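You operate a simulated robot arm through the tools that you are given. There is no shell and no other tool.

You are at the controls of a simulated two-armed robot. One attempt, no reset.

TASK
Tune the radio to the station on the teal card.
Fine: aerial up, radio on, volume at 10.

Only the result counts: the job must be done as asked and must still hold three seconds after the hand-in. Knocking over, shifting, dropping, spilling or breaking anything else fails it.

THE ROBOT
Two 6-joint arms with fingered hands on one trunk that stands fixed in place. Base frame: the origin is at the foot of the trunk, x ahead of it, y to its left, z up. Units: cm, degrees, N and s.
The left shoulder is at [2, 15.7, 82.9], the right one opposite. With the tool pointing down near the work surface each hand reaches from about 38 to 84 cm from the base axis, measured 20 degrees to its own side. Payload 4.1 kg a hand.
The tool frame of a hand sits at the grasp point between the pads (the TCP): z along the fingers, y along the line on which they close. The tips reach 3.3 cm beyond it. The gripper opens to 11.2 cm; its body begins 3.9 cm behind the TCP. The gripper is a hand of 4 fingers: y runs from the thumb to the fingers, the wrist lies at [-1.6, -11.8, -20] in the tool frame.
Orientation is that of the tool frame in the base frame, as a unit quaternion [x, y, z, w]. With the fingers straight down and the wrist toward the robot, the tool's x, y and z point along [0, 1, 0], [1, 0, 0] and [0, 0, -1] of the base frame.

THE INTERFACE
- The arms move only by the tool apply_moves. It takes "left_targets", "right_targets" or both (then of equal length, played together; a hand with none holds still); each is a list that holds one entry, the list of rows, each a list of 6 numbers: the turn, a rotation vector about the base's x, y, z in degrees, then the shift along the base's x, y, z in cm. In form: [[[wx, wy, wz, x, y, z], ...]]. A call has 1 to 20 rows; each row is the pose to reach, as a shift and turn from the pose commanded when the call began. Rows are played at 5 a second. More than 5 cm and 8.6 degrees between two rows, and nothing of the call is played. Where a pose cannot be reached the arm comes as near as it can. A force on the tool above 40 N (or 10 N above the force at the start of the call, whichever is more), or a blocked arm, ends the call early, and 0.2 s more pass. In this call time passes only in rows, and 0.2 s behind the last. The reply holds the time, the measured pose of the TCP, the force on the tool along the base axes, the opening and the grip force, in the units named above and with some noise, with the torque about the TCP (base axes, N m) and any sound that the robot's microphone picked up, and new pictures: "show" is both (left out), scene, wrist or none (wrist: the cameras of the hands that moved).
- Cameras (640 x 400 px; columns grow to the right, rows downward): "scene" is now at [4.55, -4.46, 145.59]; the picture's right is [-0.50, -0.86, 0.00], its down [-0.52, 0.31, -0.80] and it looks along [0.69, -0.40, -0.61] (base axes); focal length 274 px, centre (320, 200). "left" rides on the left gripper at [-6.6, -8.9, -13] in its tool frame; the picture's right is [-0.79, -0.29, 0.54], its down [0.55, -0.71, 0.44] and it looks along [0.26, 0.64, 0.72] (tool axes); focal length 247 px, centre (320, 200). "right" rides on the right gripper at [6.6, -8.9, -13] in its tool frame; the picture's right is [-0.79, 0.29, -0.54], its down [-0.55, -0.71, 0.44] and it looks along [-0.26, 0.64, 0.72] (tool axes); focal length 247 px, centre (320, 200). There is no depth. A picture from a camera that has moved, and an enlarged one, comes with that camera's place and axes in the base frame and with its lens.
- finger_targets(index, middle, ring, thumb_bend, thumb_turn, hand): sets how far each is bent, from 0 (flat) to 1 (curled in); at 0.3 the hand is open as for a grip, at 0.7 the pads meet at the TCP. One left out holds its place. A second passes; each finger stops where it meets its share of the squeeze, and holds until it gets a number again. It is the only way to open and close the hand. It gives what a move gives, with no picture; readings hold the bend of each and the force on the fingers (four entries, about 0 where the hand has none), thumb and palm. thumb_turn goes from beside the hand (0) to across from the fingers (1), as for a grip.
- pan_tilt(pan, tilt): turns the head with the scene camera to pan (to the left, within 86 degrees either way) and tilt (down, from -29 to 69), counted from straight ahead of the robot. It gives what a move gives, and a new picture of the scene camera.
- zoom(camera, box): a new picture of the part [left, top, right, bottom] of that camera's present view, enlarged. The clock stands still meanwhile.
- sign_off(): hands the job in; it is judged then, once.

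Nothing tells you positions but the pictures and the camera data. Unless the task says otherwise, let go and move clear before handing in.

The tools are called after "Request:" as name(argument=value, ...) on one line, values as JSON. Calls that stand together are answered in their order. apply_moves: Moves the arms, as the interface text tells. Its arguments: {"type":"object","properties":{"left_targets":{"type":"array"},"right_targets":{"type":"array"},"show":{"type":"string","enum":["both","scene","wrist","none"]}},"required":[]} The other tools are called the same way: finger_targets (index, middle, ring, thumb_bend, thumb_turn, hand) moves the fingers one by one; pan_tilt (pan, tilt) turns the head that bears the scene camera; zoom (camera, box) takes an enlarged picture of a part of a camera's view; sign_off () hands the job in.

At the start:

```text
clock: 0.0
left_tool_pos: [32.01, -2.35, 126.93]
left_tool_rot: [0.85, 0.527, 0.0, 0.0]
left_force: [0.3, 0.2, 0.4]
left_ft_torque: [0.01, -0.01, -0.02]
left_gripper_width: 11.14
left_gripper_force: 0.1
left_shape: jaw
left_bend: [0.3, 0.3, 0.3, 0.3, 0.98]
left_finger forces: [0.0, 0.0, 0.0, 0.0, 0.0, 0.1]
right_tool_pos: [30.59, -34.9, 129.35]
right_tool_rot: [0.849, 0.528, 0.0, 0.0]
right_force: [0.0, 0.0, 0.4]
right_ft_torque: [0.02, 0.03, 0.03]
right_gripper_width: 11.18
right_gripper_force: 0.1
right_shape: jaw
right_bend: [0.3, 0.3, 0.3, 0.3, 0.98]
right_finger forces: [0.1, 0.0, 0.0, 0.0, 0.1, 0.0]
head pan, tilt (commanded): [-30.2, 37.3]
```

scene: 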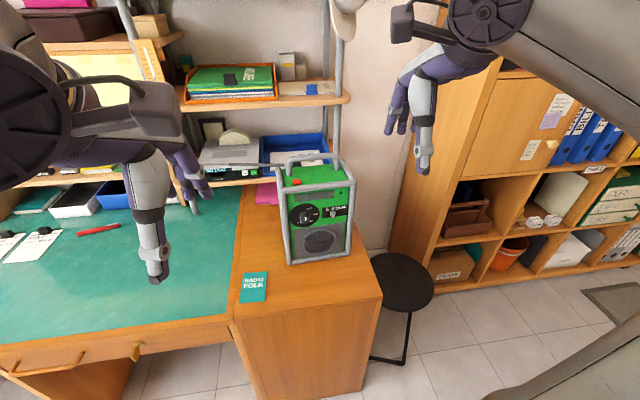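
right: 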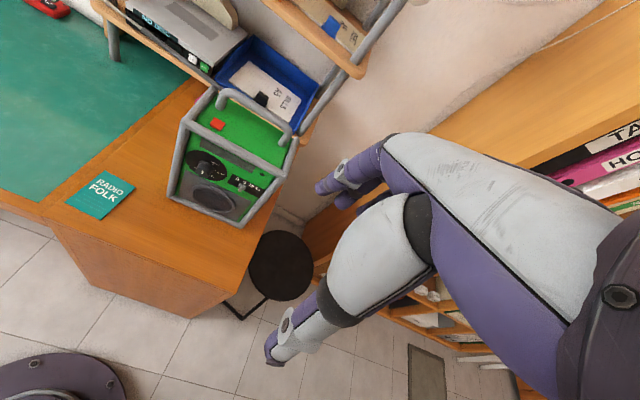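
left: 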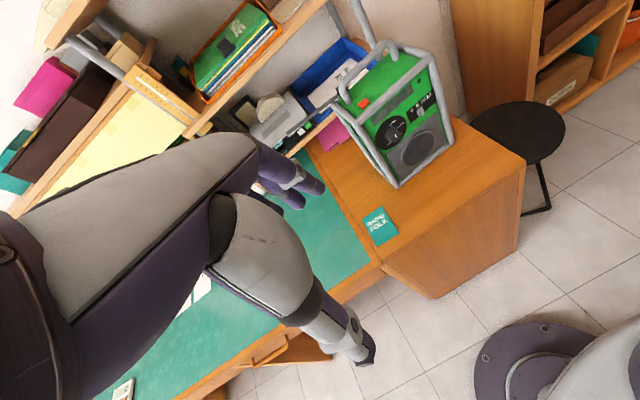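

I see a green radio with a tubular cage on the right end of the desk, with a teal card "RADIO FOLK" in front of it. I'll zoom in on the radio, its dial and the card before moving.

Request:
zoom(camera="scene", box=[260, 140, 380, 275])

Request:
zoom(camera="right", box=[160, 80, 310, 235])

Request:
zoom(camera="left", box=[320, 40, 470, 195])

Request:
zoom(camera="right", box=[60, 160, 140, 225])

```text
2.96 times, centred on (320, 208) of scene
camera zoom: at [4.55, -4.46, 145.59], right [-0.5, -0.86, 0.0], down [-0.52, 0.31, -0.8], along [0.69, -0.4, -0.61], focal length 812 px, centre (320, 178)
```

zoom: 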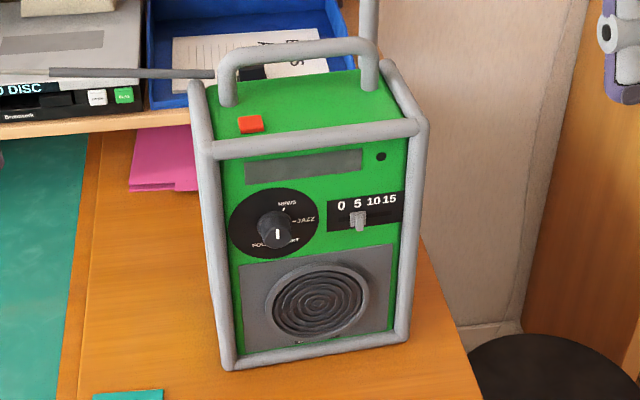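

```text
2.58 times, centred on (235, 158) of right
camera zoom: at [25.5, -25.02, 142.44], right [-0.09, -0.84, 0.54], down [-0.88, -0.18, -0.44], along [0.46, -0.52, -0.72], focal length 637 px, centre (539, 310)
```

zoom: 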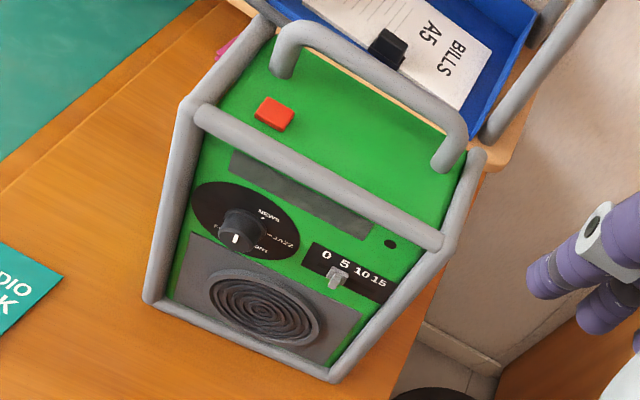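

```text
2.58 times, centred on (395, 118) of left
camera zoom: at [21.18, -4.37, 140.04], right [-0.61, -0.58, -0.54], down [-0.39, 0.81, -0.44], along [0.69, -0.05, -0.72], focal length 637 px, centre (126, 413)
```

zoom: 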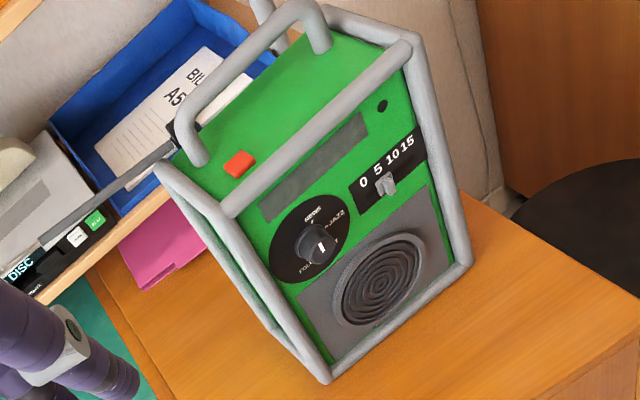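

```text
6.15 times, centred on (100, 192) of right
camera zoom: at [25.5, -25.02, 142.44], right [-0.09, -0.84, 0.54], down [-0.88, -0.18, -0.44], along [0.46, -0.52, -0.72], focal length 1520 px, centre (1674, 246)
```

zoom: 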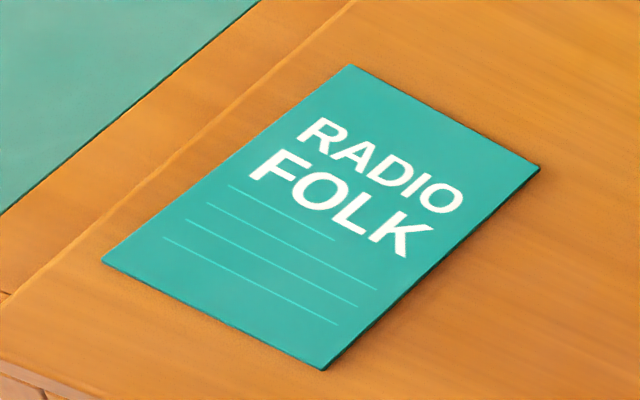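

The card says RADIO FOLK. I'll zoom tighter on the dial, the volume slider, the aerial, and the red button.

Request:
zoom(camera="scene", box=[300, 200, 340, 225])

Request:
zoom(camera="scene", box=[318, 200, 350, 220])

Request:
zoom(camera="scene", box=[180, 140, 340, 240])

Request:
zoom(camera="left", box=[365, 85, 445, 135])

Request:
zoom(camera="left", box=[280, 40, 400, 115])

```text
16.00 times, centred on (320, 212) of scene
camera zoom: at [4.55, -4.46, 145.59], right [-0.5, -0.86, 0.0], down [-0.52, 0.31, -0.8], along [0.69, -0.4, -0.61], focal length 4384 px, centre (320, 0)
```

zoom: 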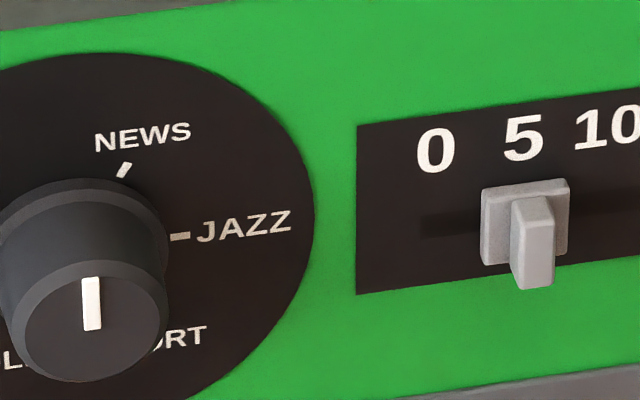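

```text
16.00 times, centred on (334, 210) of scene
camera zoom: at [4.55, -4.46, 145.59], right [-0.5, -0.86, 0.0], down [-0.52, 0.31, -0.8], along [0.69, -0.4, -0.61], focal length 4384 px, centre (96, 40)
```

zoom: 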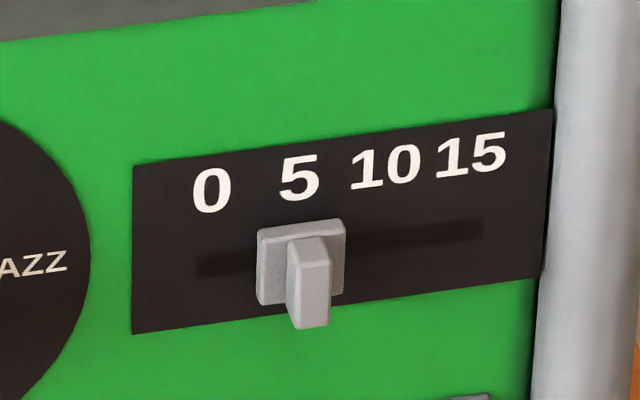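

```text
4.00 times, centred on (260, 190) of scene
camera zoom: at [4.55, -4.46, 145.59], right [-0.5, -0.86, 0.0], down [-0.52, 0.31, -0.8], along [0.69, -0.4, -0.61], focal length 1096 px, centre (560, 240)
```

zoom: 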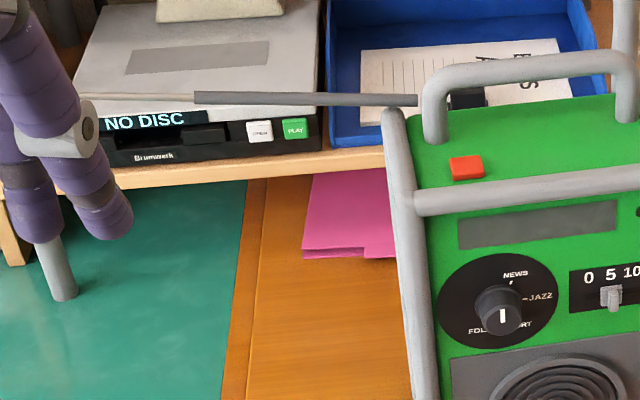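

```text
8.00 times, centred on (405, 110) of left
camera zoom: at [21.18, -4.37, 140.04], right [-0.61, -0.58, -0.54], down [-0.39, 0.81, -0.44], along [0.69, -0.05, -0.72], focal length 1976 px, centre (-360, 920)
```

zoom: 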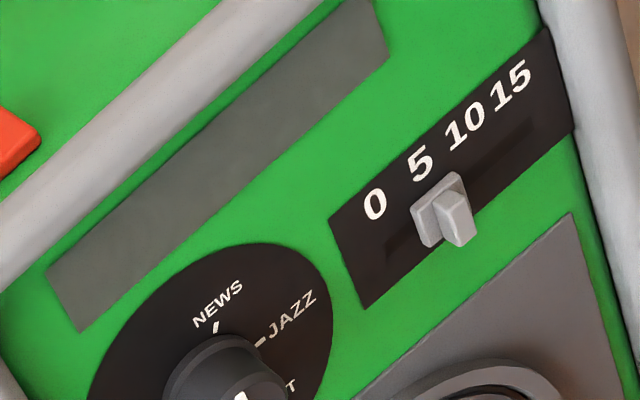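

```text
5.33 times, centred on (340, 78) of left
camera zoom: at [21.18, -4.37, 140.04], right [-0.61, -0.58, -0.54], down [-0.39, 0.81, -0.44], along [0.69, -0.05, -0.72], focal length 1317 px, centre (213, 853)
```

zoom: 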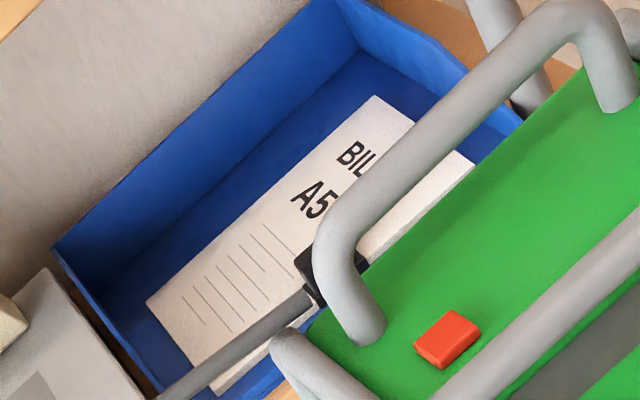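

The radio's front faces me, the dial is at about (58.6, -30.7, 94.5), and the red button at about (62, -30.4, 104). I need the aerial's geometry, so I'll zoom around it in every view.

Request:
zoom(camera="right", box=[120, 20, 280, 120])

Request:
zoom(camera="scene", box=[255, 145, 335, 195])

Request:
zoom(camera="left", box=[265, 70, 385, 145])

Request:
zoom(camera="right", box=[180, 140, 240, 180])

```text
4.00 times, centred on (200, 70) of right
camera zoom: at [25.5, -25.02, 142.44], right [-0.09, -0.84, 0.54], down [-0.88, -0.18, -0.44], along [0.46, -0.52, -0.72], focal length 988 px, centre (800, 720)
```

zoom: 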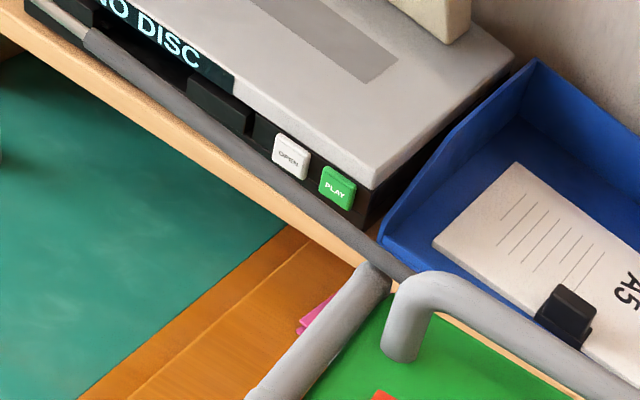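

```text
8.00 times, centred on (295, 170) of scene
camera zoom: at [4.55, -4.46, 145.59], right [-0.5, -0.86, 0.0], down [-0.52, 0.31, -0.8], along [0.69, -0.4, -0.61], focal length 2192 px, centre (520, 440)
```

zoom: 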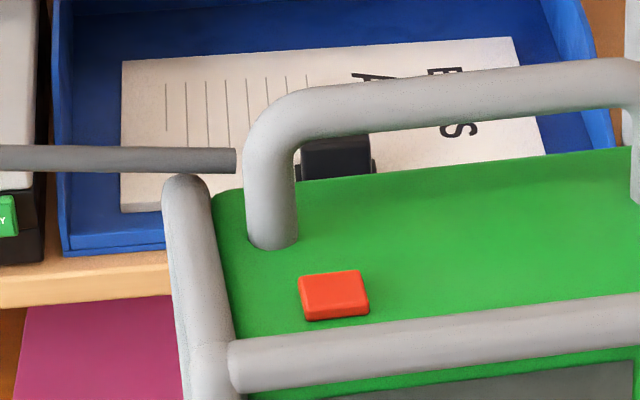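

```text
5.33 times, centred on (325, 108) of left
camera zoom: at [21.18, -4.37, 140.04], right [-0.61, -0.58, -0.54], down [-0.39, 0.81, -0.44], along [0.69, -0.05, -0.72], focal length 1317 px, centre (293, 693)
```

zoom: 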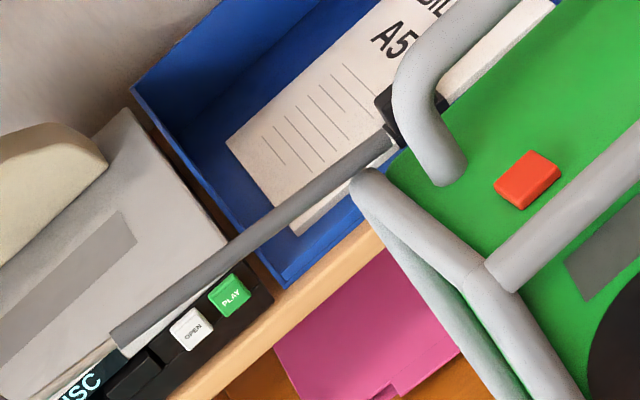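

```text
10.00 times, centred on (210, 160) of right
camera zoom: at [25.5, -25.02, 142.44], right [-0.09, -0.84, 0.54], down [-0.88, -0.18, -0.44], along [0.46, -0.52, -0.72], focal length 2470 px, centre (1420, 600)
```

zoom: 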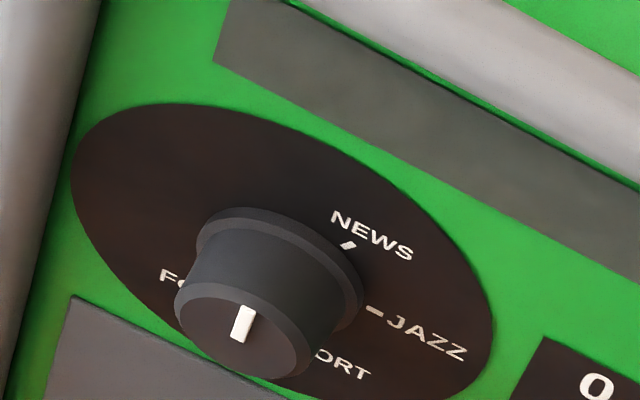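

The aerial's inner end is near (70, -30.5, 105) and the rod runs left (+y) to about y = -9, rising slightly. It clears the shelf, so it should swing up. The dial's knob points roughly up now. I'll bring the right hand in front of the radio, pitched 45°, for a closer look.

Request:
apply_moves(right_targets=[[[-1.65, -4.19, 0.89, 1.24, -0.11, -3.13], [-3.3, -8.38, 1.78, 2.48, -0.22, -6.27], [-4.95, -12.57, 2.67, 3.72, -0.33, -9.4], [-6.6, -16.76, 3.56, 4.96, -0.44, -12.54], [-8.25, -20.95, 4.45, 6.2, -0.55, -15.67], [-9.9, -25.14, 5.34, 7.44, -0.66, -18.81], [-11.55, -29.33, 6.23, 8.68, -0.77, -21.95], [-13.2, -33.52, 7.12, 9.92, -0.88, -25.08], [-14.85, -37.71, 8.01, 11.16, -0.99, -28.2], [-16.5, -41.9, 8.9, 12.4, -1.1, -31.35]]], show="both")

```text
clock: 2.2
left_tool_pos: [31.97, -2.32, 127.1]
left_tool_rot: [0.849, 0.528, 0.0, 0.001]
left_force: [-0.3, -0.1, 0.1]
left_ft_torque: [0.0, 0.0, 0.04]
left_gripper_width: 11.17
left_gripper_force: 0.0
left_shape: jaw
left_bend: [0.3, 0.3, 0.3, 0.3, 0.98]
left_finger forces: [0.1, 0.0, 0.0, 0.0, 0.0, 0.1]
right_tool_pos: [49.26, -29.36, 106.18]
right_tool_rot: [0.757, 0.541, 0.211, 0.3]
right_force: [0.0, 0.4, 0.1]
right_ft_torque: [-0.01, 0.03, 0.02]
right_gripper_width: 11.2
right_gripper_force: 0.1
right_shape: jaw
right_bend: [0.3, 0.3, 0.3, 0.3, 0.98]
right_finger forces: [0.1, 0.1, 0.0, 0.0, 0.1, 0.0]
right hand out of reach, approached as far as the arm can: row 6, 7, 8, 9, 10
head pan, tilt (commanded): [-30.2, 37.3]
camera scene: at [4.49, -4.45, 145.59], right [-0.5, -0.86, 0.0], down [-0.52, 0.31, -0.8], along [0.69, -0.4, -0.61], focal length 274 px, centre (320, 200)
camera right: at [36.83, -18.13, 109.56], right [-0.41, -0.69, 0.59], down [-0.39, -0.45, -0.8], along [0.83, -0.56, -0.09], focal length 247 px, centre (320, 200)
```

scene: 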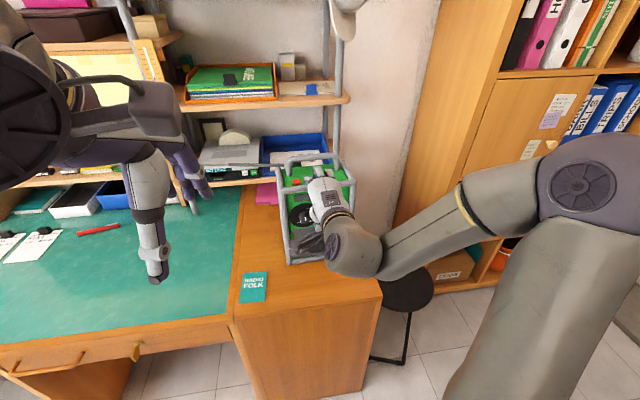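
right: 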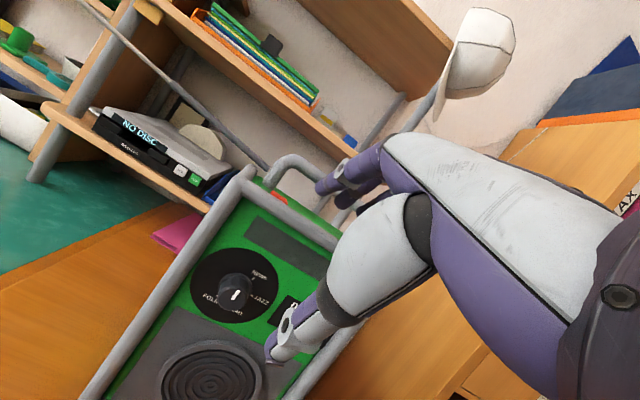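

The right arm can't fold this close, so it stopped short near the radio, but its camera gives a good frontal view. I'll zoom on the dial and the aerial from here.

Request:
zoom(camera="right", box=[180, 240, 300, 330])

Request:
zoom(camera="right", box=[60, 0, 380, 200])

Request:
zoom(camera="right", box=[220, 140, 360, 230])

Request:
zoom(camera="right", box=[260, 120, 460, 370])

```text
4.44 times, centred on (240, 285) of right
camera zoom: at [36.83, -18.13, 109.56], right [-0.41, -0.69, 0.59], down [-0.39, -0.45, -0.8], along [0.83, -0.56, -0.09], focal length 1098 px, centre (676, -178)
```

zoom: 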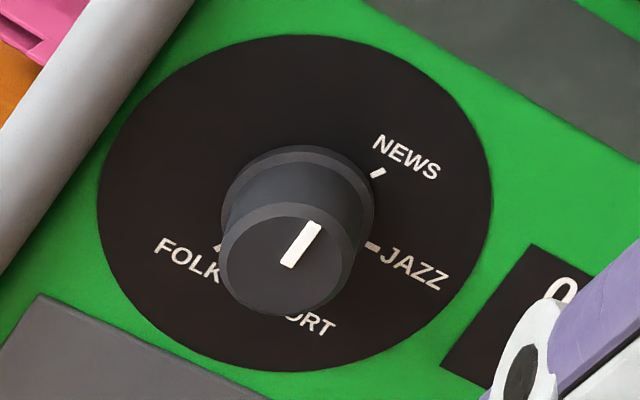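

```text
2.00 times, centred on (220, 100) of right
camera zoom: at [36.83, -18.13, 109.56], right [-0.41, -0.69, 0.59], down [-0.39, -0.45, -0.8], along [0.83, -0.56, -0.09], focal length 494 px, centre (520, 400)
```

zoom: 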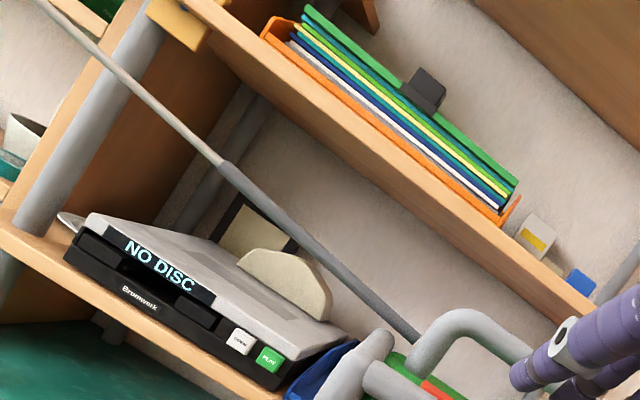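

```text
4.44 times, centred on (290, 185) of right
camera zoom: at [36.83, -18.13, 109.56], right [-0.41, -0.69, 0.59], down [-0.39, -0.45, -0.8], along [0.83, -0.56, -0.09], focal length 1098 px, centre (453, 267)
```

zoom: 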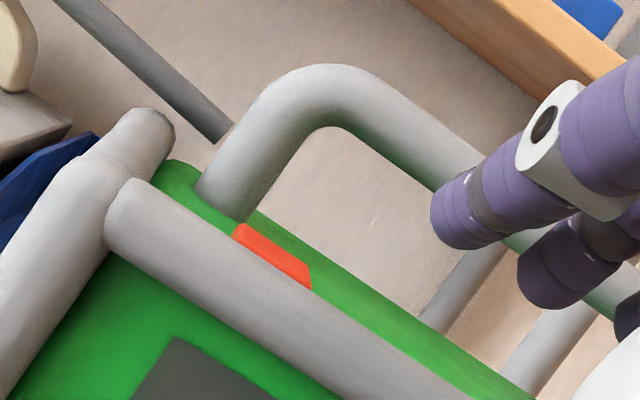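

```text
1.60 times, centred on (360, 245) of right
camera zoom: at [36.83, -18.13, 109.56], right [-0.41, -0.69, 0.59], down [-0.39, -0.45, -0.8], along [0.83, -0.56, -0.09], focal length 395 px, centre (256, 128)
```

zoom: 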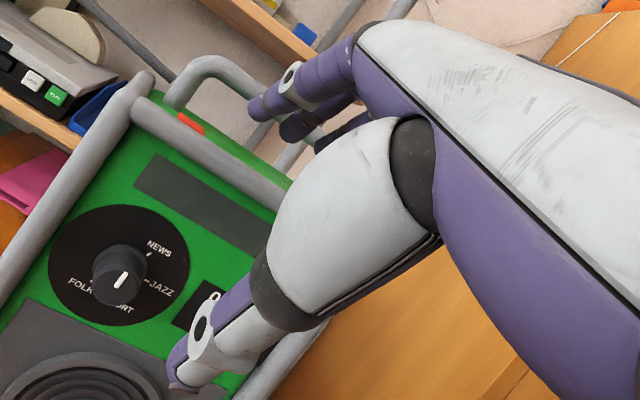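

The dial shows NEWS at about 35°, JAZZ at 88°, SPORT and then FOLK at about 207° clockwise, and the pointer is at about 0°. The left arm suits the front panel better, so I'll back the right hand away first, reversing the path.

Request:
apply_moves(right_targets=[[[1.65, 4.19, -0.89, -1.24, 0.11, 3.13], [3.3, 8.38, -1.78, -2.48, 0.22, 6.27], [4.95, 12.57, -2.67, -3.72, 0.33, 9.4], [6.6, 16.76, -3.56, -4.96, 0.0, 12.54], [8.25, 20.95, -4.45, -6.2, -1.0, 15.67], [9.9, 25.14, -5.34, -7.44, -2.0, 18.81], [11.55, 29.33, -6.23, -8.68, -4.0, 21.95], [13.2, 33.52, -7.12, -9.92, -7.0, 25.08]]], show="both")

Request:
pan_tilt(pan=-22, tilt=30)

```text
clock: 4.0
left_tool_pos: [32.03, -2.4, 126.97]
left_tool_rot: [0.85, 0.527, 0.0, 0.0]
left_force: [0.4, -0.3, 0.9]
left_ft_torque: [0.01, -0.03, -0.01]
left_gripper_width: 11.17
left_gripper_force: 0.0
left_shape: jaw
left_bend: [0.3, 0.3, 0.3, 0.3, 0.98]
left_finger forces: [0.1, 0.0, 0.1, 0.0, 0.1, 0.1]
right_tool_pos: [39.24, -36.76, 130.95]
right_tool_rot: [0.846, 0.53, 0.024, 0.055]
right_force: [-0.4, 0.0, 0.9]
right_ft_torque: [-0.03, -0.02, 0.02]
right_gripper_width: 11.2
right_gripper_force: 0.1
right_shape: jaw
right_bend: [0.3, 0.3, 0.3, 0.3, 0.98]
right_finger forces: [0.0, 0.0, 0.1, 0.0, 0.0, 0.0]
head pan, tilt (commanded): [-30.2, 37.3]
camera scene: at [4.54, -4.45, 145.59], right [-0.5, -0.86, 0.0], down [-0.52, 0.31, -0.8], along [0.69, -0.4, -0.61], focal length 274 px, centre (320, 200)
camera right: at [32.75, -26.13, 142.64], right [-0.14, -0.8, 0.58], down [-0.83, -0.22, -0.51], along [0.53, -0.56, -0.64], focal length 247 px, centre (320, 200)
```

scene: 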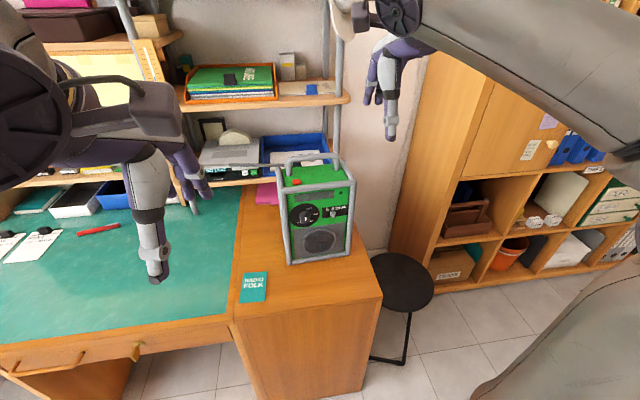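
right: 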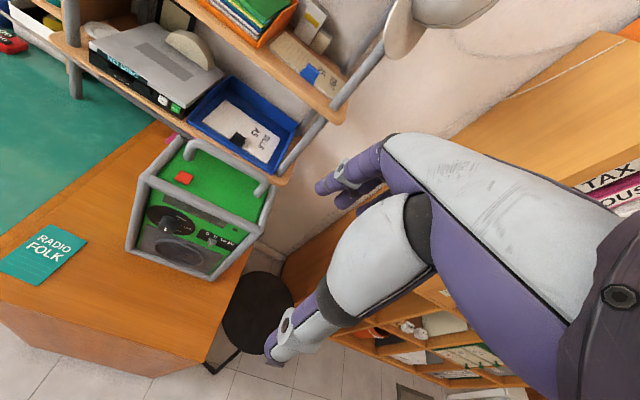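

```text
clock: 4.7
left_tool_pos: [32.06, -2.31, 127.0]
left_tool_rot: [0.849, 0.528, 0.001, 0.0]
left_force: [-0.1, -0.5, -0.7]
left_ft_torque: [0.04, 0.01, 0.03]
left_gripper_width: 11.18
left_gripper_force: 0.0
left_shape: jaw
left_bend: [0.3, 0.3, 0.3, 0.3, 0.98]
left_finger forces: [0.0, 0.0, 0.0, 0.1, 0.1, 0.0]
right_tool_pos: [39.13, -36.78, 130.75]
right_tool_rot: [0.846, 0.53, 0.025, 0.056]
right_force: [0.5, 0.1, -0.3]
right_ft_torque: [0.01, 0.01, -0.03]
right_gripper_width: 11.16
right_gripper_force: 0.0
right_shape: jaw
right_bend: [0.3, 0.3, 0.3, 0.3, 0.98]
right_finger forces: [0.0, 0.1, 0.0, 0.0, 0.0, 0.0]
head pan, tilt (commanded): [-22.0, 30.0]
camera scene: at [5.44, -3.48, 146.72], right [-0.38, -0.93, 0.0], down [-0.46, 0.19, -0.87], along [0.8, -0.32, -0.5], focal length 274 px, centre (320, 200)
```

scene: 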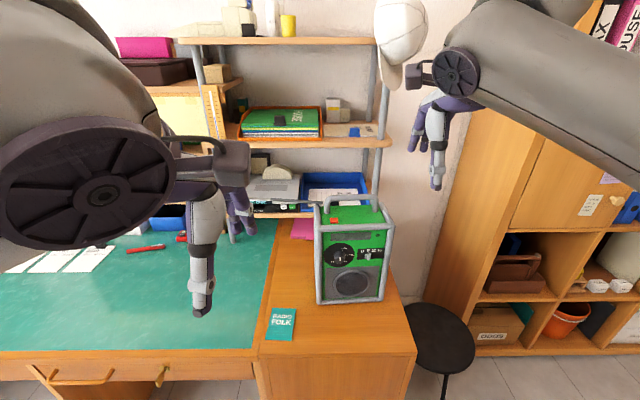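

The right hand is clear. I'll curl its middle and ring fingers and straighten the index for pressing the red button, then look at the hand closely.

Request:
finger_targets(hand="right", index=0.3, middle=1, ring=1, thumb_bend=0.1)

Request:
zoom(camera="scene", box=[390, 60, 490, 210])

Request:
zoom(camera="right", box=[240, 110, 440, 380])

Request:
zoom(camera="scene", box=[220, 170, 400, 310])

```text
clock: 5.7
left_tool_pos: [32.02, -2.39, 126.96]
left_tool_rot: [0.849, 0.528, 0.0, 0.0]
left_force: [0.6, 0.5, 0.4]
left_ft_torque: [0.04, 0.0, -0.01]
left_gripper_width: 11.15
left_gripper_force: 0.0
left_shape: jaw
left_bend: [0.3, 0.3, 0.3, 0.3, 0.98]
left_finger forces: [0.1, 0.0, 0.0, 0.0, 0.0, 0.0]
right_tool_pos: [39.1, -36.75, 130.93]
right_tool_rot: [0.846, 0.529, 0.025, 0.056]
right_force: [-0.7, -0.5, 0.5]
right_ft_torque: [-0.02, 0.02, 0.0]
right_gripper_width: 12.99
right_gripper_force: 0.1
right_shape: fingers
right_bend: [0.3, 1.0, 1.0, 0.1, 0.98]
right_finger forces: [0.1, 0.1, 0.0, 0.1, 0.0, 0.0]
head pan, tilt (commanded): [-22.0, 30.0]
```

```text
2.67 times, centred on (440, 135) of scene
camera zoom: at [5.45, -3.48, 146.72], right [-0.37, -0.93, 0.0], down [-0.46, 0.19, -0.87], along [0.8, -0.32, -0.5], focal length 731 px, centre (0, 373)
```

zoom: 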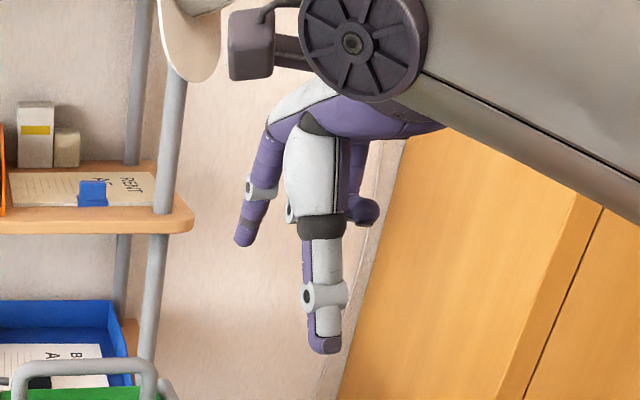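

```text
1.48 times, centred on (340, 245) of right
camera zoom: at [32.77, -26.14, 142.63], right [-0.15, -0.8, 0.58], down [-0.83, -0.22, -0.51], along [0.53, -0.56, -0.63], focal length 366 px, centre (290, 133)
```

zoom: 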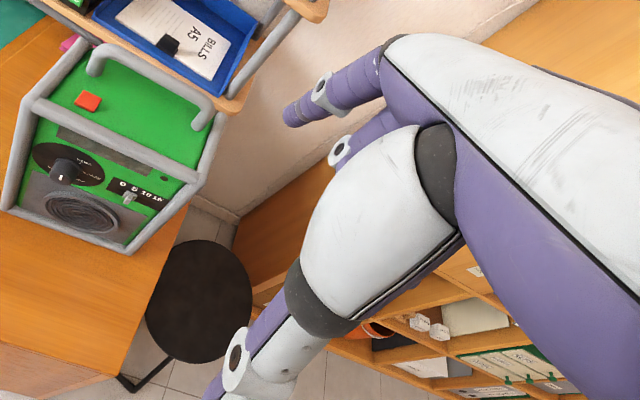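

```text
2.86 times, centred on (310, 240) of scene
camera zoom: at [5.45, -3.48, 146.72], right [-0.37, -0.93, 0.0], down [-0.46, 0.19, -0.87], along [0.8, -0.32, -0.5], focal length 783 px, centre (349, 86)
```

zoom: 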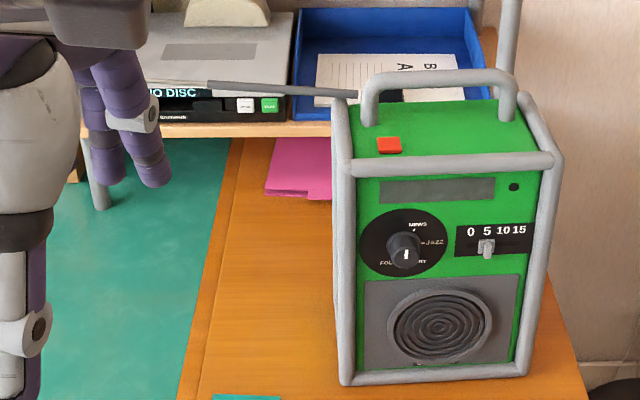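

The index fingertip sits at about (1.1, 7, 3.5) in the right tool frame. I'll bring it above the red button, about 9 cm clear, with the hand turned square to the radio.

Request:
apply_moves(right_targets=[[[0.43, 0.77, 1.12, 2.0, 0.9, -1.0], [0.86, 1.53, 2.25, 4.0, 1.8, -2.0], [1.3, 2.3, 3.4, 6.0, 2.7, -4.0], [1.7, 3.1, 4.5, 8.0, 3.6, -6.0], [2.2, 3.8, 5.6, 10.0, 4.5, -8.0], [2.6, 4.6, 6.8, 12.0, 5.5, -10.0], [3.0, 5.4, 7.9, 14.0, 6.4, -12.0], [3.45, 6.13, 9.0, 15.95, 7.3, -13.9]]], show="both")

```text
clock: 7.5
left_tool_pos: [31.9, -2.46, 127.05]
left_tool_rot: [0.849, 0.528, -0.001, 0.0]
left_force: [0.0, 0.5, -0.1]
left_ft_torque: [-0.04, -0.04, 0.03]
left_gripper_width: 11.15
left_gripper_force: 0.1
left_shape: jaw
left_bend: [0.3, 0.3, 0.3, 0.3, 0.98]
left_finger forces: [0.1, 0.0, 0.0, 0.1, 0.0, 0.0]
right_tool_pos: [55.03, -29.35, 117.0]
right_tool_rot: [0.803, 0.596, 0.0, 0.0]
right_force: [0.7, -0.5, -0.2]
right_ft_torque: [-0.04, -0.04, -0.01]
right_gripper_width: 12.98
right_gripper_force: 0.0
right_shape: fingers
right_bend: [0.3, 1.0, 1.0, 0.1, 0.98]
right_finger forces: [0.0, 0.0, 0.1, 0.1, 0.0, 0.1]
head pan, tilt (commanded): [-22.0, 30.0]
camera scene: at [5.41, -3.49, 146.72], right [-0.37, -0.93, 0.0], down [-0.46, 0.19, -0.87], along [0.8, -0.32, -0.5], focal length 274 px, centre (320, 200)
camera right: at [48.53, -20.58, 130.08], right [0.04, -0.84, 0.54], down [-0.84, -0.32, -0.44], along [0.54, -0.43, -0.72], focal length 247 px, centre (320, 200)
```

scene: 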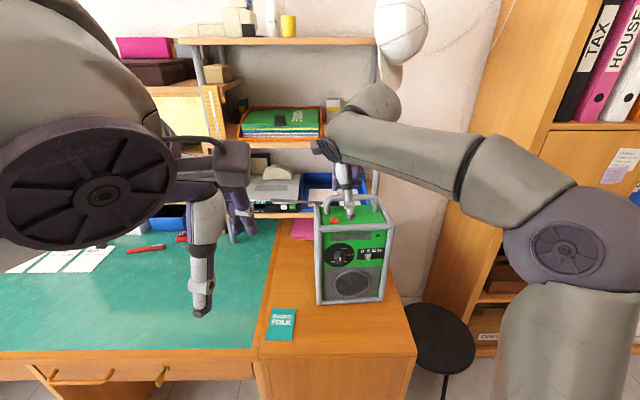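
right: 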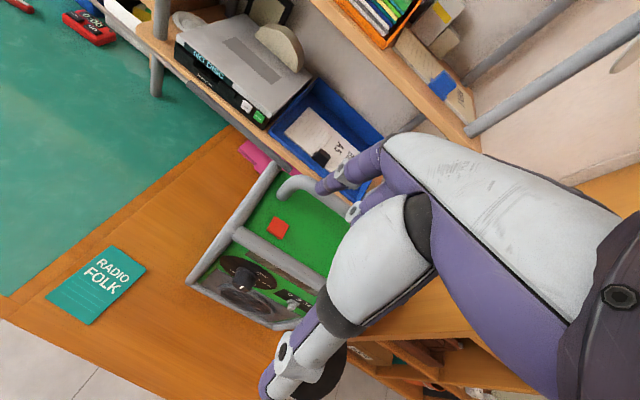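

The fingertip is above the radio. I'll zoom to check alignment with the button before going down.

Request:
zoom(camera="right", box=[240, 150, 380, 250])

Request:
zoom(camera="scene", box=[300, 150, 400, 250])

```text
4.00 times, centred on (310, 200) of right
camera zoom: at [48.53, -20.58, 130.08], right [0.04, -0.84, 0.54], down [-0.84, -0.32, -0.44], along [0.54, -0.43, -0.72], focal length 988 px, centre (360, 200)
```

zoom: 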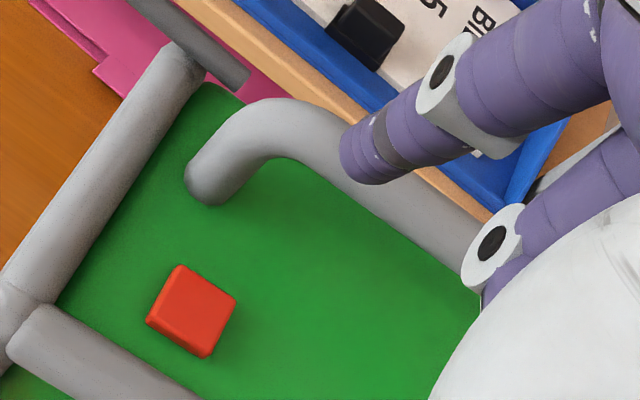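

```text
4.00 times, centred on (350, 200) of scene
camera zoom: at [5.41, -3.49, 146.72], right [-0.37, -0.93, 0.0], down [-0.46, 0.19, -0.87], along [0.8, -0.32, -0.5], focal length 1096 px, centre (200, 200)
```

zoom: 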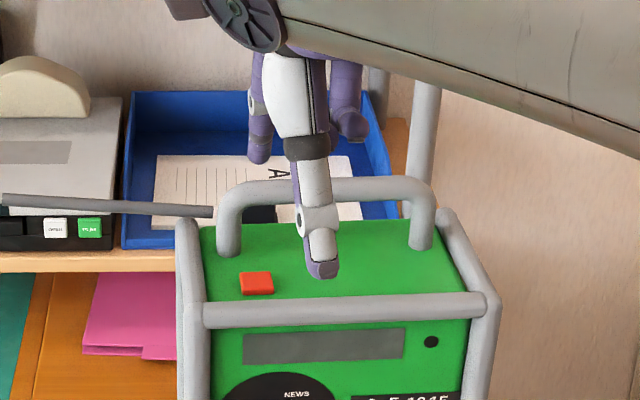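

The fingertip is at about (61.5, -30.2, 113.9), right over the button at (61.7, -30.4, 104.3). I'll go down until just above it.

Request:
apply_moves(right_targets=[[[0, 0, 0, 0.1, -0.1, -2.0], [0, 0, 0, 0.2, -0.2, -4.0], [0, 0, 0, 0.2, -0.2, -6.0], [0, 0, 0, 0.2, -0.2, -7.5], [0, 0, 0, 0.2, -0.2, -8.6]]], show="both")

Request:
zoom(camera="right", box=[280, 150, 380, 220])

Request:
zoom(camera="scene", box=[310, 180, 390, 230])

```text
clock: 8.7
left_tool_pos: [32.03, -2.38, 127.02]
left_tool_rot: [0.849, 0.528, 0.0, 0.0]
left_force: [0.9, 0.2, 0.4]
left_ft_torque: [0.03, -0.01, -0.01]
left_gripper_width: 11.19
left_gripper_force: 0.1
left_shape: jaw
left_bend: [0.3, 0.3, 0.3, 0.3, 0.98]
left_finger forces: [0.1, 0.0, 0.1, 0.0, 0.1, 0.0]
right_tool_pos: [55.35, -29.49, 108.41]
right_tool_rot: [0.803, 0.595, 0.0, 0.0]
right_force: [0.9, 0.4, -0.4]
right_ft_torque: [0.04, 0.01, -0.02]
right_gripper_width: 13.02
right_gripper_force: 0.0
right_shape: fingers
right_bend: [0.3, 1.0, 1.0, 0.1, 0.98]
right_finger forces: [0.1, 0.0, 0.0, 0.0, 0.1, 0.0]
head pan, tilt (commanded): [-22.0, 30.0]
camera scene: at [5.44, -3.47, 146.72], right [-0.37, -0.93, 0.0], down [-0.46, 0.19, -0.87], along [0.8, -0.32, -0.5], focal length 274 px, centre (320, 200)
camera right: at [48.75, -20.6, 121.51], right [0.04, -0.84, 0.54], down [-0.84, -0.32, -0.44], along [0.54, -0.43, -0.72], focal length 247 px, centre (320, 200)
```

scene: 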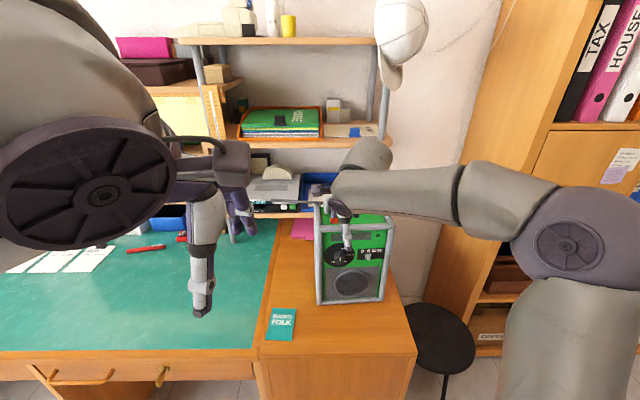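
right: 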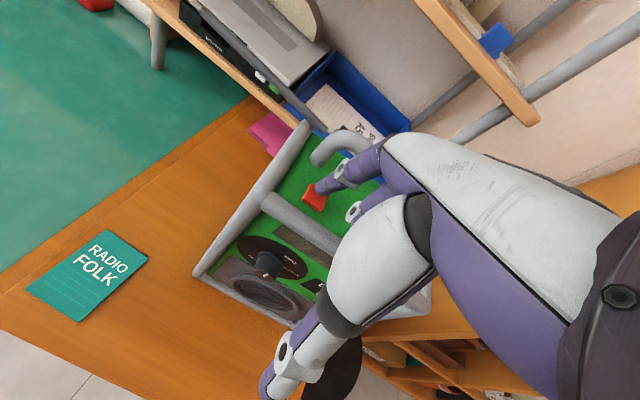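

```text
5.71 times, centred on (330, 185) of right
camera zoom: at [48.75, -20.6, 121.51], right [0.04, -0.84, 0.54], down [-0.84, -0.32, -0.44], along [0.54, -0.43, -0.72], focal length 1411 px, centre (263, 286)
```

zoom: 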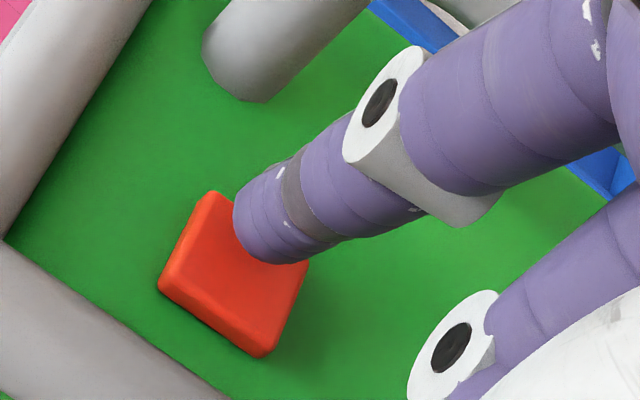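

```text
8.00 times, centred on (350, 205) of scene
camera zoom: at [5.44, -3.47, 146.72], right [-0.37, -0.93, 0.0], down [-0.46, 0.19, -0.87], along [0.8, -0.32, -0.5], focal length 2192 px, centre (80, 160)
```

zoom: 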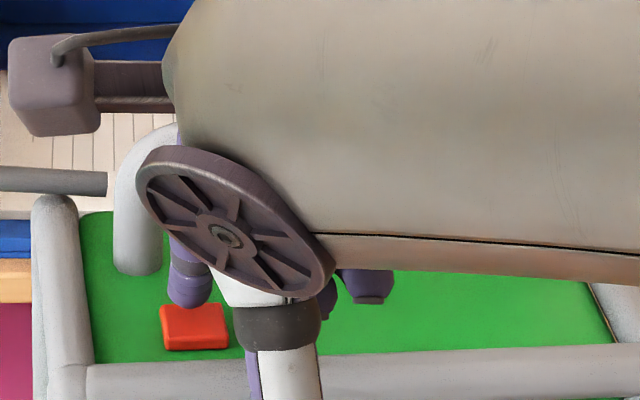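

The tip is about 1 cm above the button and nearly centred. I'll nudge it and press down in small steps, watching force and sound.

Request:
apply_moves(right_targets=[[[0, 0, 0, -0.2, -0.1, -0.3], [0, 0, 0, -0.3, -0.1, -0.6], [0, 0, 0, -0.3, -0.1, -0.8], [0, 0, 0, -0.3, -0.1, -0.95]]], show="wrist")

```text
clock: 9.7
left_tool_pos: [32.01, -2.32, 127.01]
left_tool_rot: [0.85, 0.527, 0.0, 0.0]
left_force: [0.2, -0.9, -0.3]
left_ft_torque: [-0.04, -0.01, 0.01]
left_gripper_width: 11.17
left_gripper_force: 0.1
left_shape: jaw
left_bend: [0.3, 0.3, 0.3, 0.3, 0.98]
left_finger forces: [0.0, 0.0, 0.0, 0.1, 0.0, 0.1]
right_tool_pos: [55.1, -29.62, 107.64]
right_tool_rot: [0.803, 0.596, -0.001, 0.0]
right_force: [-0.5, 0.3, 2.6]
right_ft_torque: [-0.02, -0.11, 0.02]
right_gripper_width: 13.02
right_gripper_force: 1.0
right_shape: fingers
right_bend: [0.3, 1.0, 1.0, 0.1, 0.98]
right_finger forces: [2.3, 0.1, 0.0, 0.1, 0.0, 0.0]
head pan, tilt (commanded): [-22.0, 30.0]
heard: click
camera right: at [48.49, -20.77, 120.56], right [0.04, -0.84, 0.54], down [-0.84, -0.32, -0.44], along [0.54, -0.43, -0.72], focal length 247 px, centre (320, 200)
```

right: 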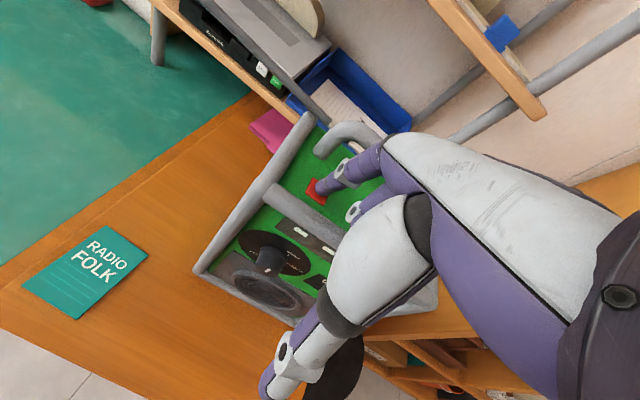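

Heard a click. I'll lift straight off and look at the display.

Request:
apply_moves(right_targets=[[[0, 0, 0, 0, 0, 1.0], [0, 0, 0, 0, 0, 3.0], [0, 0, 0, 0, 0, 5.5], [0, 0, 0, -1, 0, 8.5], [0, 0, 0, -3, -1.0, 12], [0, 0, 0, -6, -2.0, 15]]], show="both")

Request:
zoom(camera="scene", box=[310, 190, 400, 270])

Request:
zoom(camera="scene", box=[318, 225, 388, 270])

```text
clock: 11.1
left_tool_pos: [32.04, -2.5, 126.99]
left_tool_rot: [0.849, 0.528, 0.0, 0.0]
left_force: [0.8, -0.3, 0.0]
left_ft_torque: [0.02, 0.04, -0.01]
left_gripper_width: 11.17
left_gripper_force: 0.0
left_shape: jaw
left_bend: [0.3, 0.3, 0.3, 0.3, 0.98]
left_finger forces: [0.1, 0.0, 0.0, 0.1, 0.0, 0.1]
right_tool_pos: [49.09, -31.63, 122.34]
right_tool_rot: [0.804, 0.595, 0.0, 0.0]
right_force: [-0.2, 0.2, -1.0]
right_ft_torque: [0.0, 0.04, -0.02]
right_gripper_width: 13.0
right_gripper_force: 0.0
right_shape: fingers
right_bend: [0.3, 1.0, 1.0, 0.1, 0.98]
right_finger forces: [0.0, 0.0, 0.0, 0.0, 0.1, 0.0]
head pan, tilt (commanded): [-22.0, 30.0]
camera scene: at [5.49, -3.47, 146.72], right [-0.37, -0.93, 0.0], down [-0.46, 0.19, -0.87], along [0.8, -0.32, -0.5], focal length 274 px, centre (320, 200)
camera right: at [42.47, -22.71, 135.45], right [0.04, -0.84, 0.54], down [-0.84, -0.32, -0.43], along [0.54, -0.43, -0.72], focal length 247 px, centre (320, 200)
```

scene: 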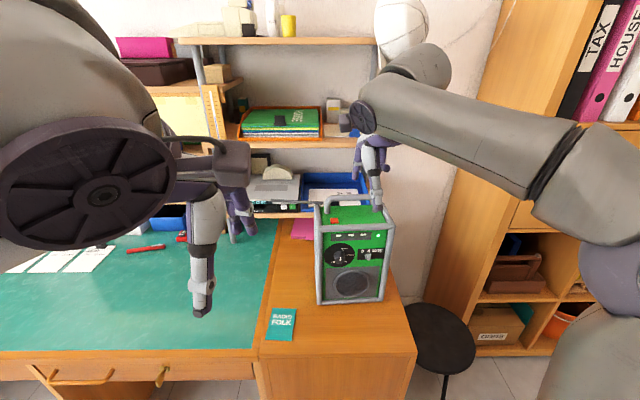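
right: 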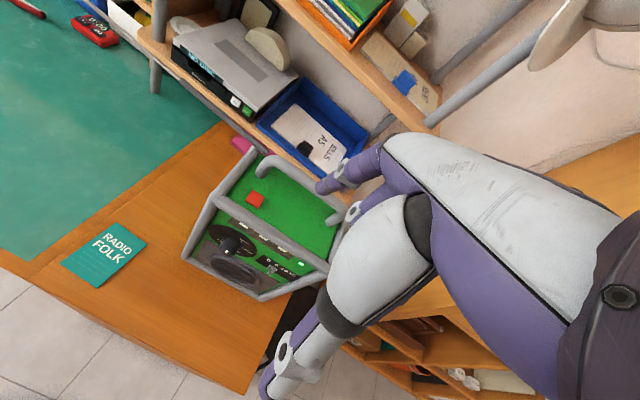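

```text
5.00 times, centred on (355, 230) of scene
camera zoom: at [5.49, -3.47, 146.72], right [-0.37, -0.93, 0.0], down [-0.46, 0.19, -0.87], along [0.8, -0.32, -0.5], focal length 1370 px, centre (145, 50)
```

zoom: 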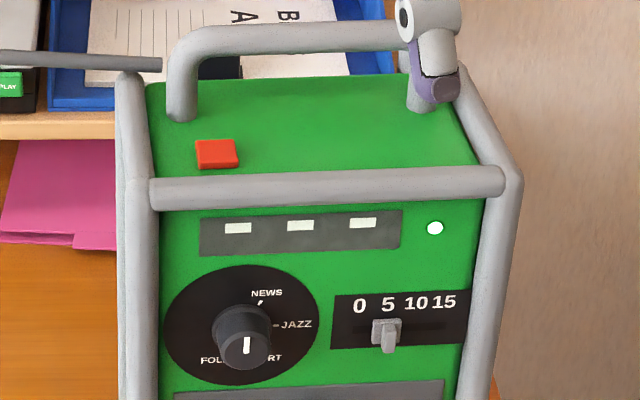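

```text
8.89 times, centred on (353, 248) of scene
camera zoom: at [5.49, -3.47, 146.72], right [-0.37, -0.93, 0.0], down [-0.46, 0.19, -0.87], along [0.8, -0.32, -0.5], focal length 2436 px, centre (27, -222)
```

zoom: 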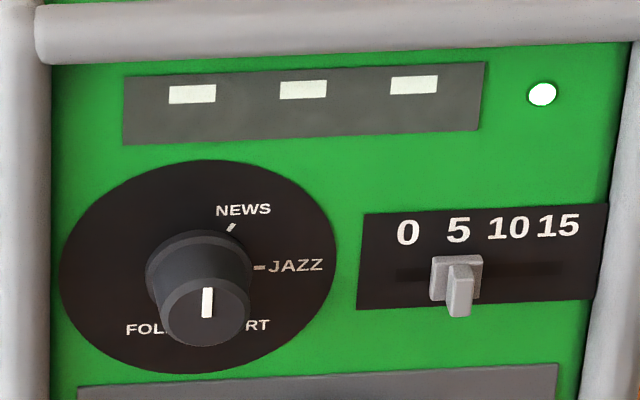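

The radio is on: the LED is lit and the display shows three dashes, meaning no station yet. I'll park the right hand to the right, and test-close the left hand in free air to see its pinch shape.

Request:
apply_moves(right_targets=[[[0, 0, 0, -2, -1.5, 1.0], [0, 0, 0, -4, -4, 2], [0, 0, 0, -6, -7, 2], [0, 0, 0, -8, -10, 2], [0, 0, 0, -10, -13, 1], [0, 0, 0, -12, -16, 0], [0, 0, 0, -14, -19, -1], [0, 0, 0, -16, -22, -2]]], show="none")

Request:
finger_targets(hand="left", index=0.6, middle=0.6, ring=0.6, thumb_bend=0.6)

Request:
zoom(camera="left", box=[180, 100, 420, 380])

Request:
zoom(camera="scene", box=[140, 120, 290, 330])

```text
clock: 12.9
left_tool_pos: [32.02, -2.25, 126.91]
left_tool_rot: [0.849, 0.528, 0.0, 0.0]
left_force: [0.3, -0.2, -0.1]
left_ft_torque: [-0.02, -0.03, 0.0]
left_gripper_width: 11.19
left_gripper_force: 0.0
left_shape: jaw
left_bend: [0.3, 0.3, 0.3, 0.3, 0.98]
left_finger forces: [0.0, 0.0, 0.1, 0.0, 0.1, 0.0]
right_tool_pos: [33.14, -53.62, 120.24]
right_tool_rot: [0.803, 0.596, 0.0, 0.0]
right_force: [0.7, 0.0, -0.1]
right_ft_torque: [-0.02, 0.03, 0.0]
right_gripper_width: 13.02
right_gripper_force: 0.1
right_shape: fingers
right_bend: [0.3, 1.0, 1.0, 0.1, 0.98]
right_finger forces: [0.1, 0.0, 0.0, 0.0, 0.0, 0.1]
head pan, tilt (commanded): [-22.0, 30.0]
```

```text
clock: 13.9
left_tool_pos: [32.12, -2.44, 127.06]
left_tool_rot: [0.85, 0.528, 0.0, 0.001]
left_force: [0.5, 0.2, 0.8]
left_ft_torque: [0.0, 0.01, -0.02]
left_gripper_width: 3.05
left_gripper_force: 0.0
left_shape: fingers
left_bend: [0.6, 0.6, 0.6, 0.6, 0.98]
left_finger forces: [0.0, 0.0, 0.0, 0.0, 0.0, 0.0]
right_tool_pos: [33.06, -53.72, 120.35]
right_tool_rot: [0.804, 0.595, 0.0, 0.0]
right_force: [0.5, 0.5, -0.3]
right_ft_torque: [0.0, -0.01, -0.03]
right_gripper_width: 13.02
right_gripper_force: 0.1
right_shape: fingers
right_bend: [0.3, 1.0, 1.0, 0.1, 0.98]
right_finger forces: [0.0, 0.0, 0.0, 0.0, 0.0, 0.0]
head pan, tilt (commanded): [-22.0, 30.0]
```

```text
1.43 times, centred on (300, 240) of left
camera zoom: at [21.18, -4.37, 140.04], right [-0.61, -0.58, -0.54], down [-0.39, 0.81, -0.44], along [0.69, -0.05, -0.72], focal length 353 px, centre (349, 143)
```

zoom: 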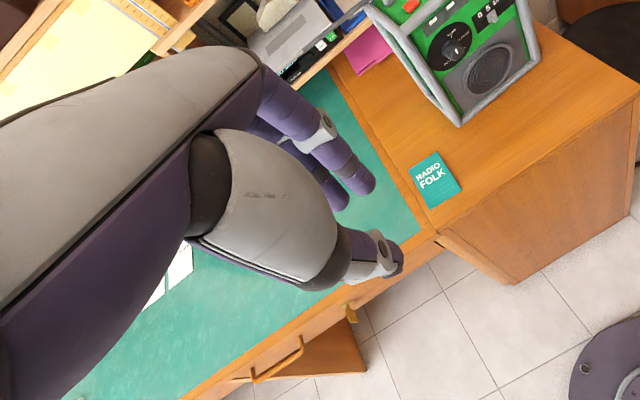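

```text
1.90 times, centred on (215, 225) of scene
camera zoom: at [5.45, -3.48, 146.72], right [-0.37, -0.93, 0.0], down [-0.46, 0.19, -0.87], along [0.8, -0.32, -0.5], focal length 522 px, centre (520, 152)
```

zoom: 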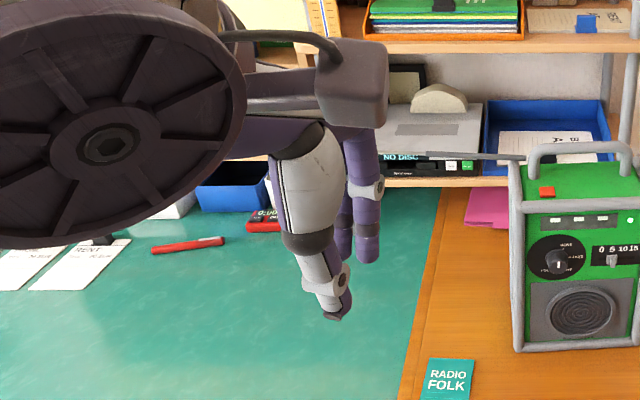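

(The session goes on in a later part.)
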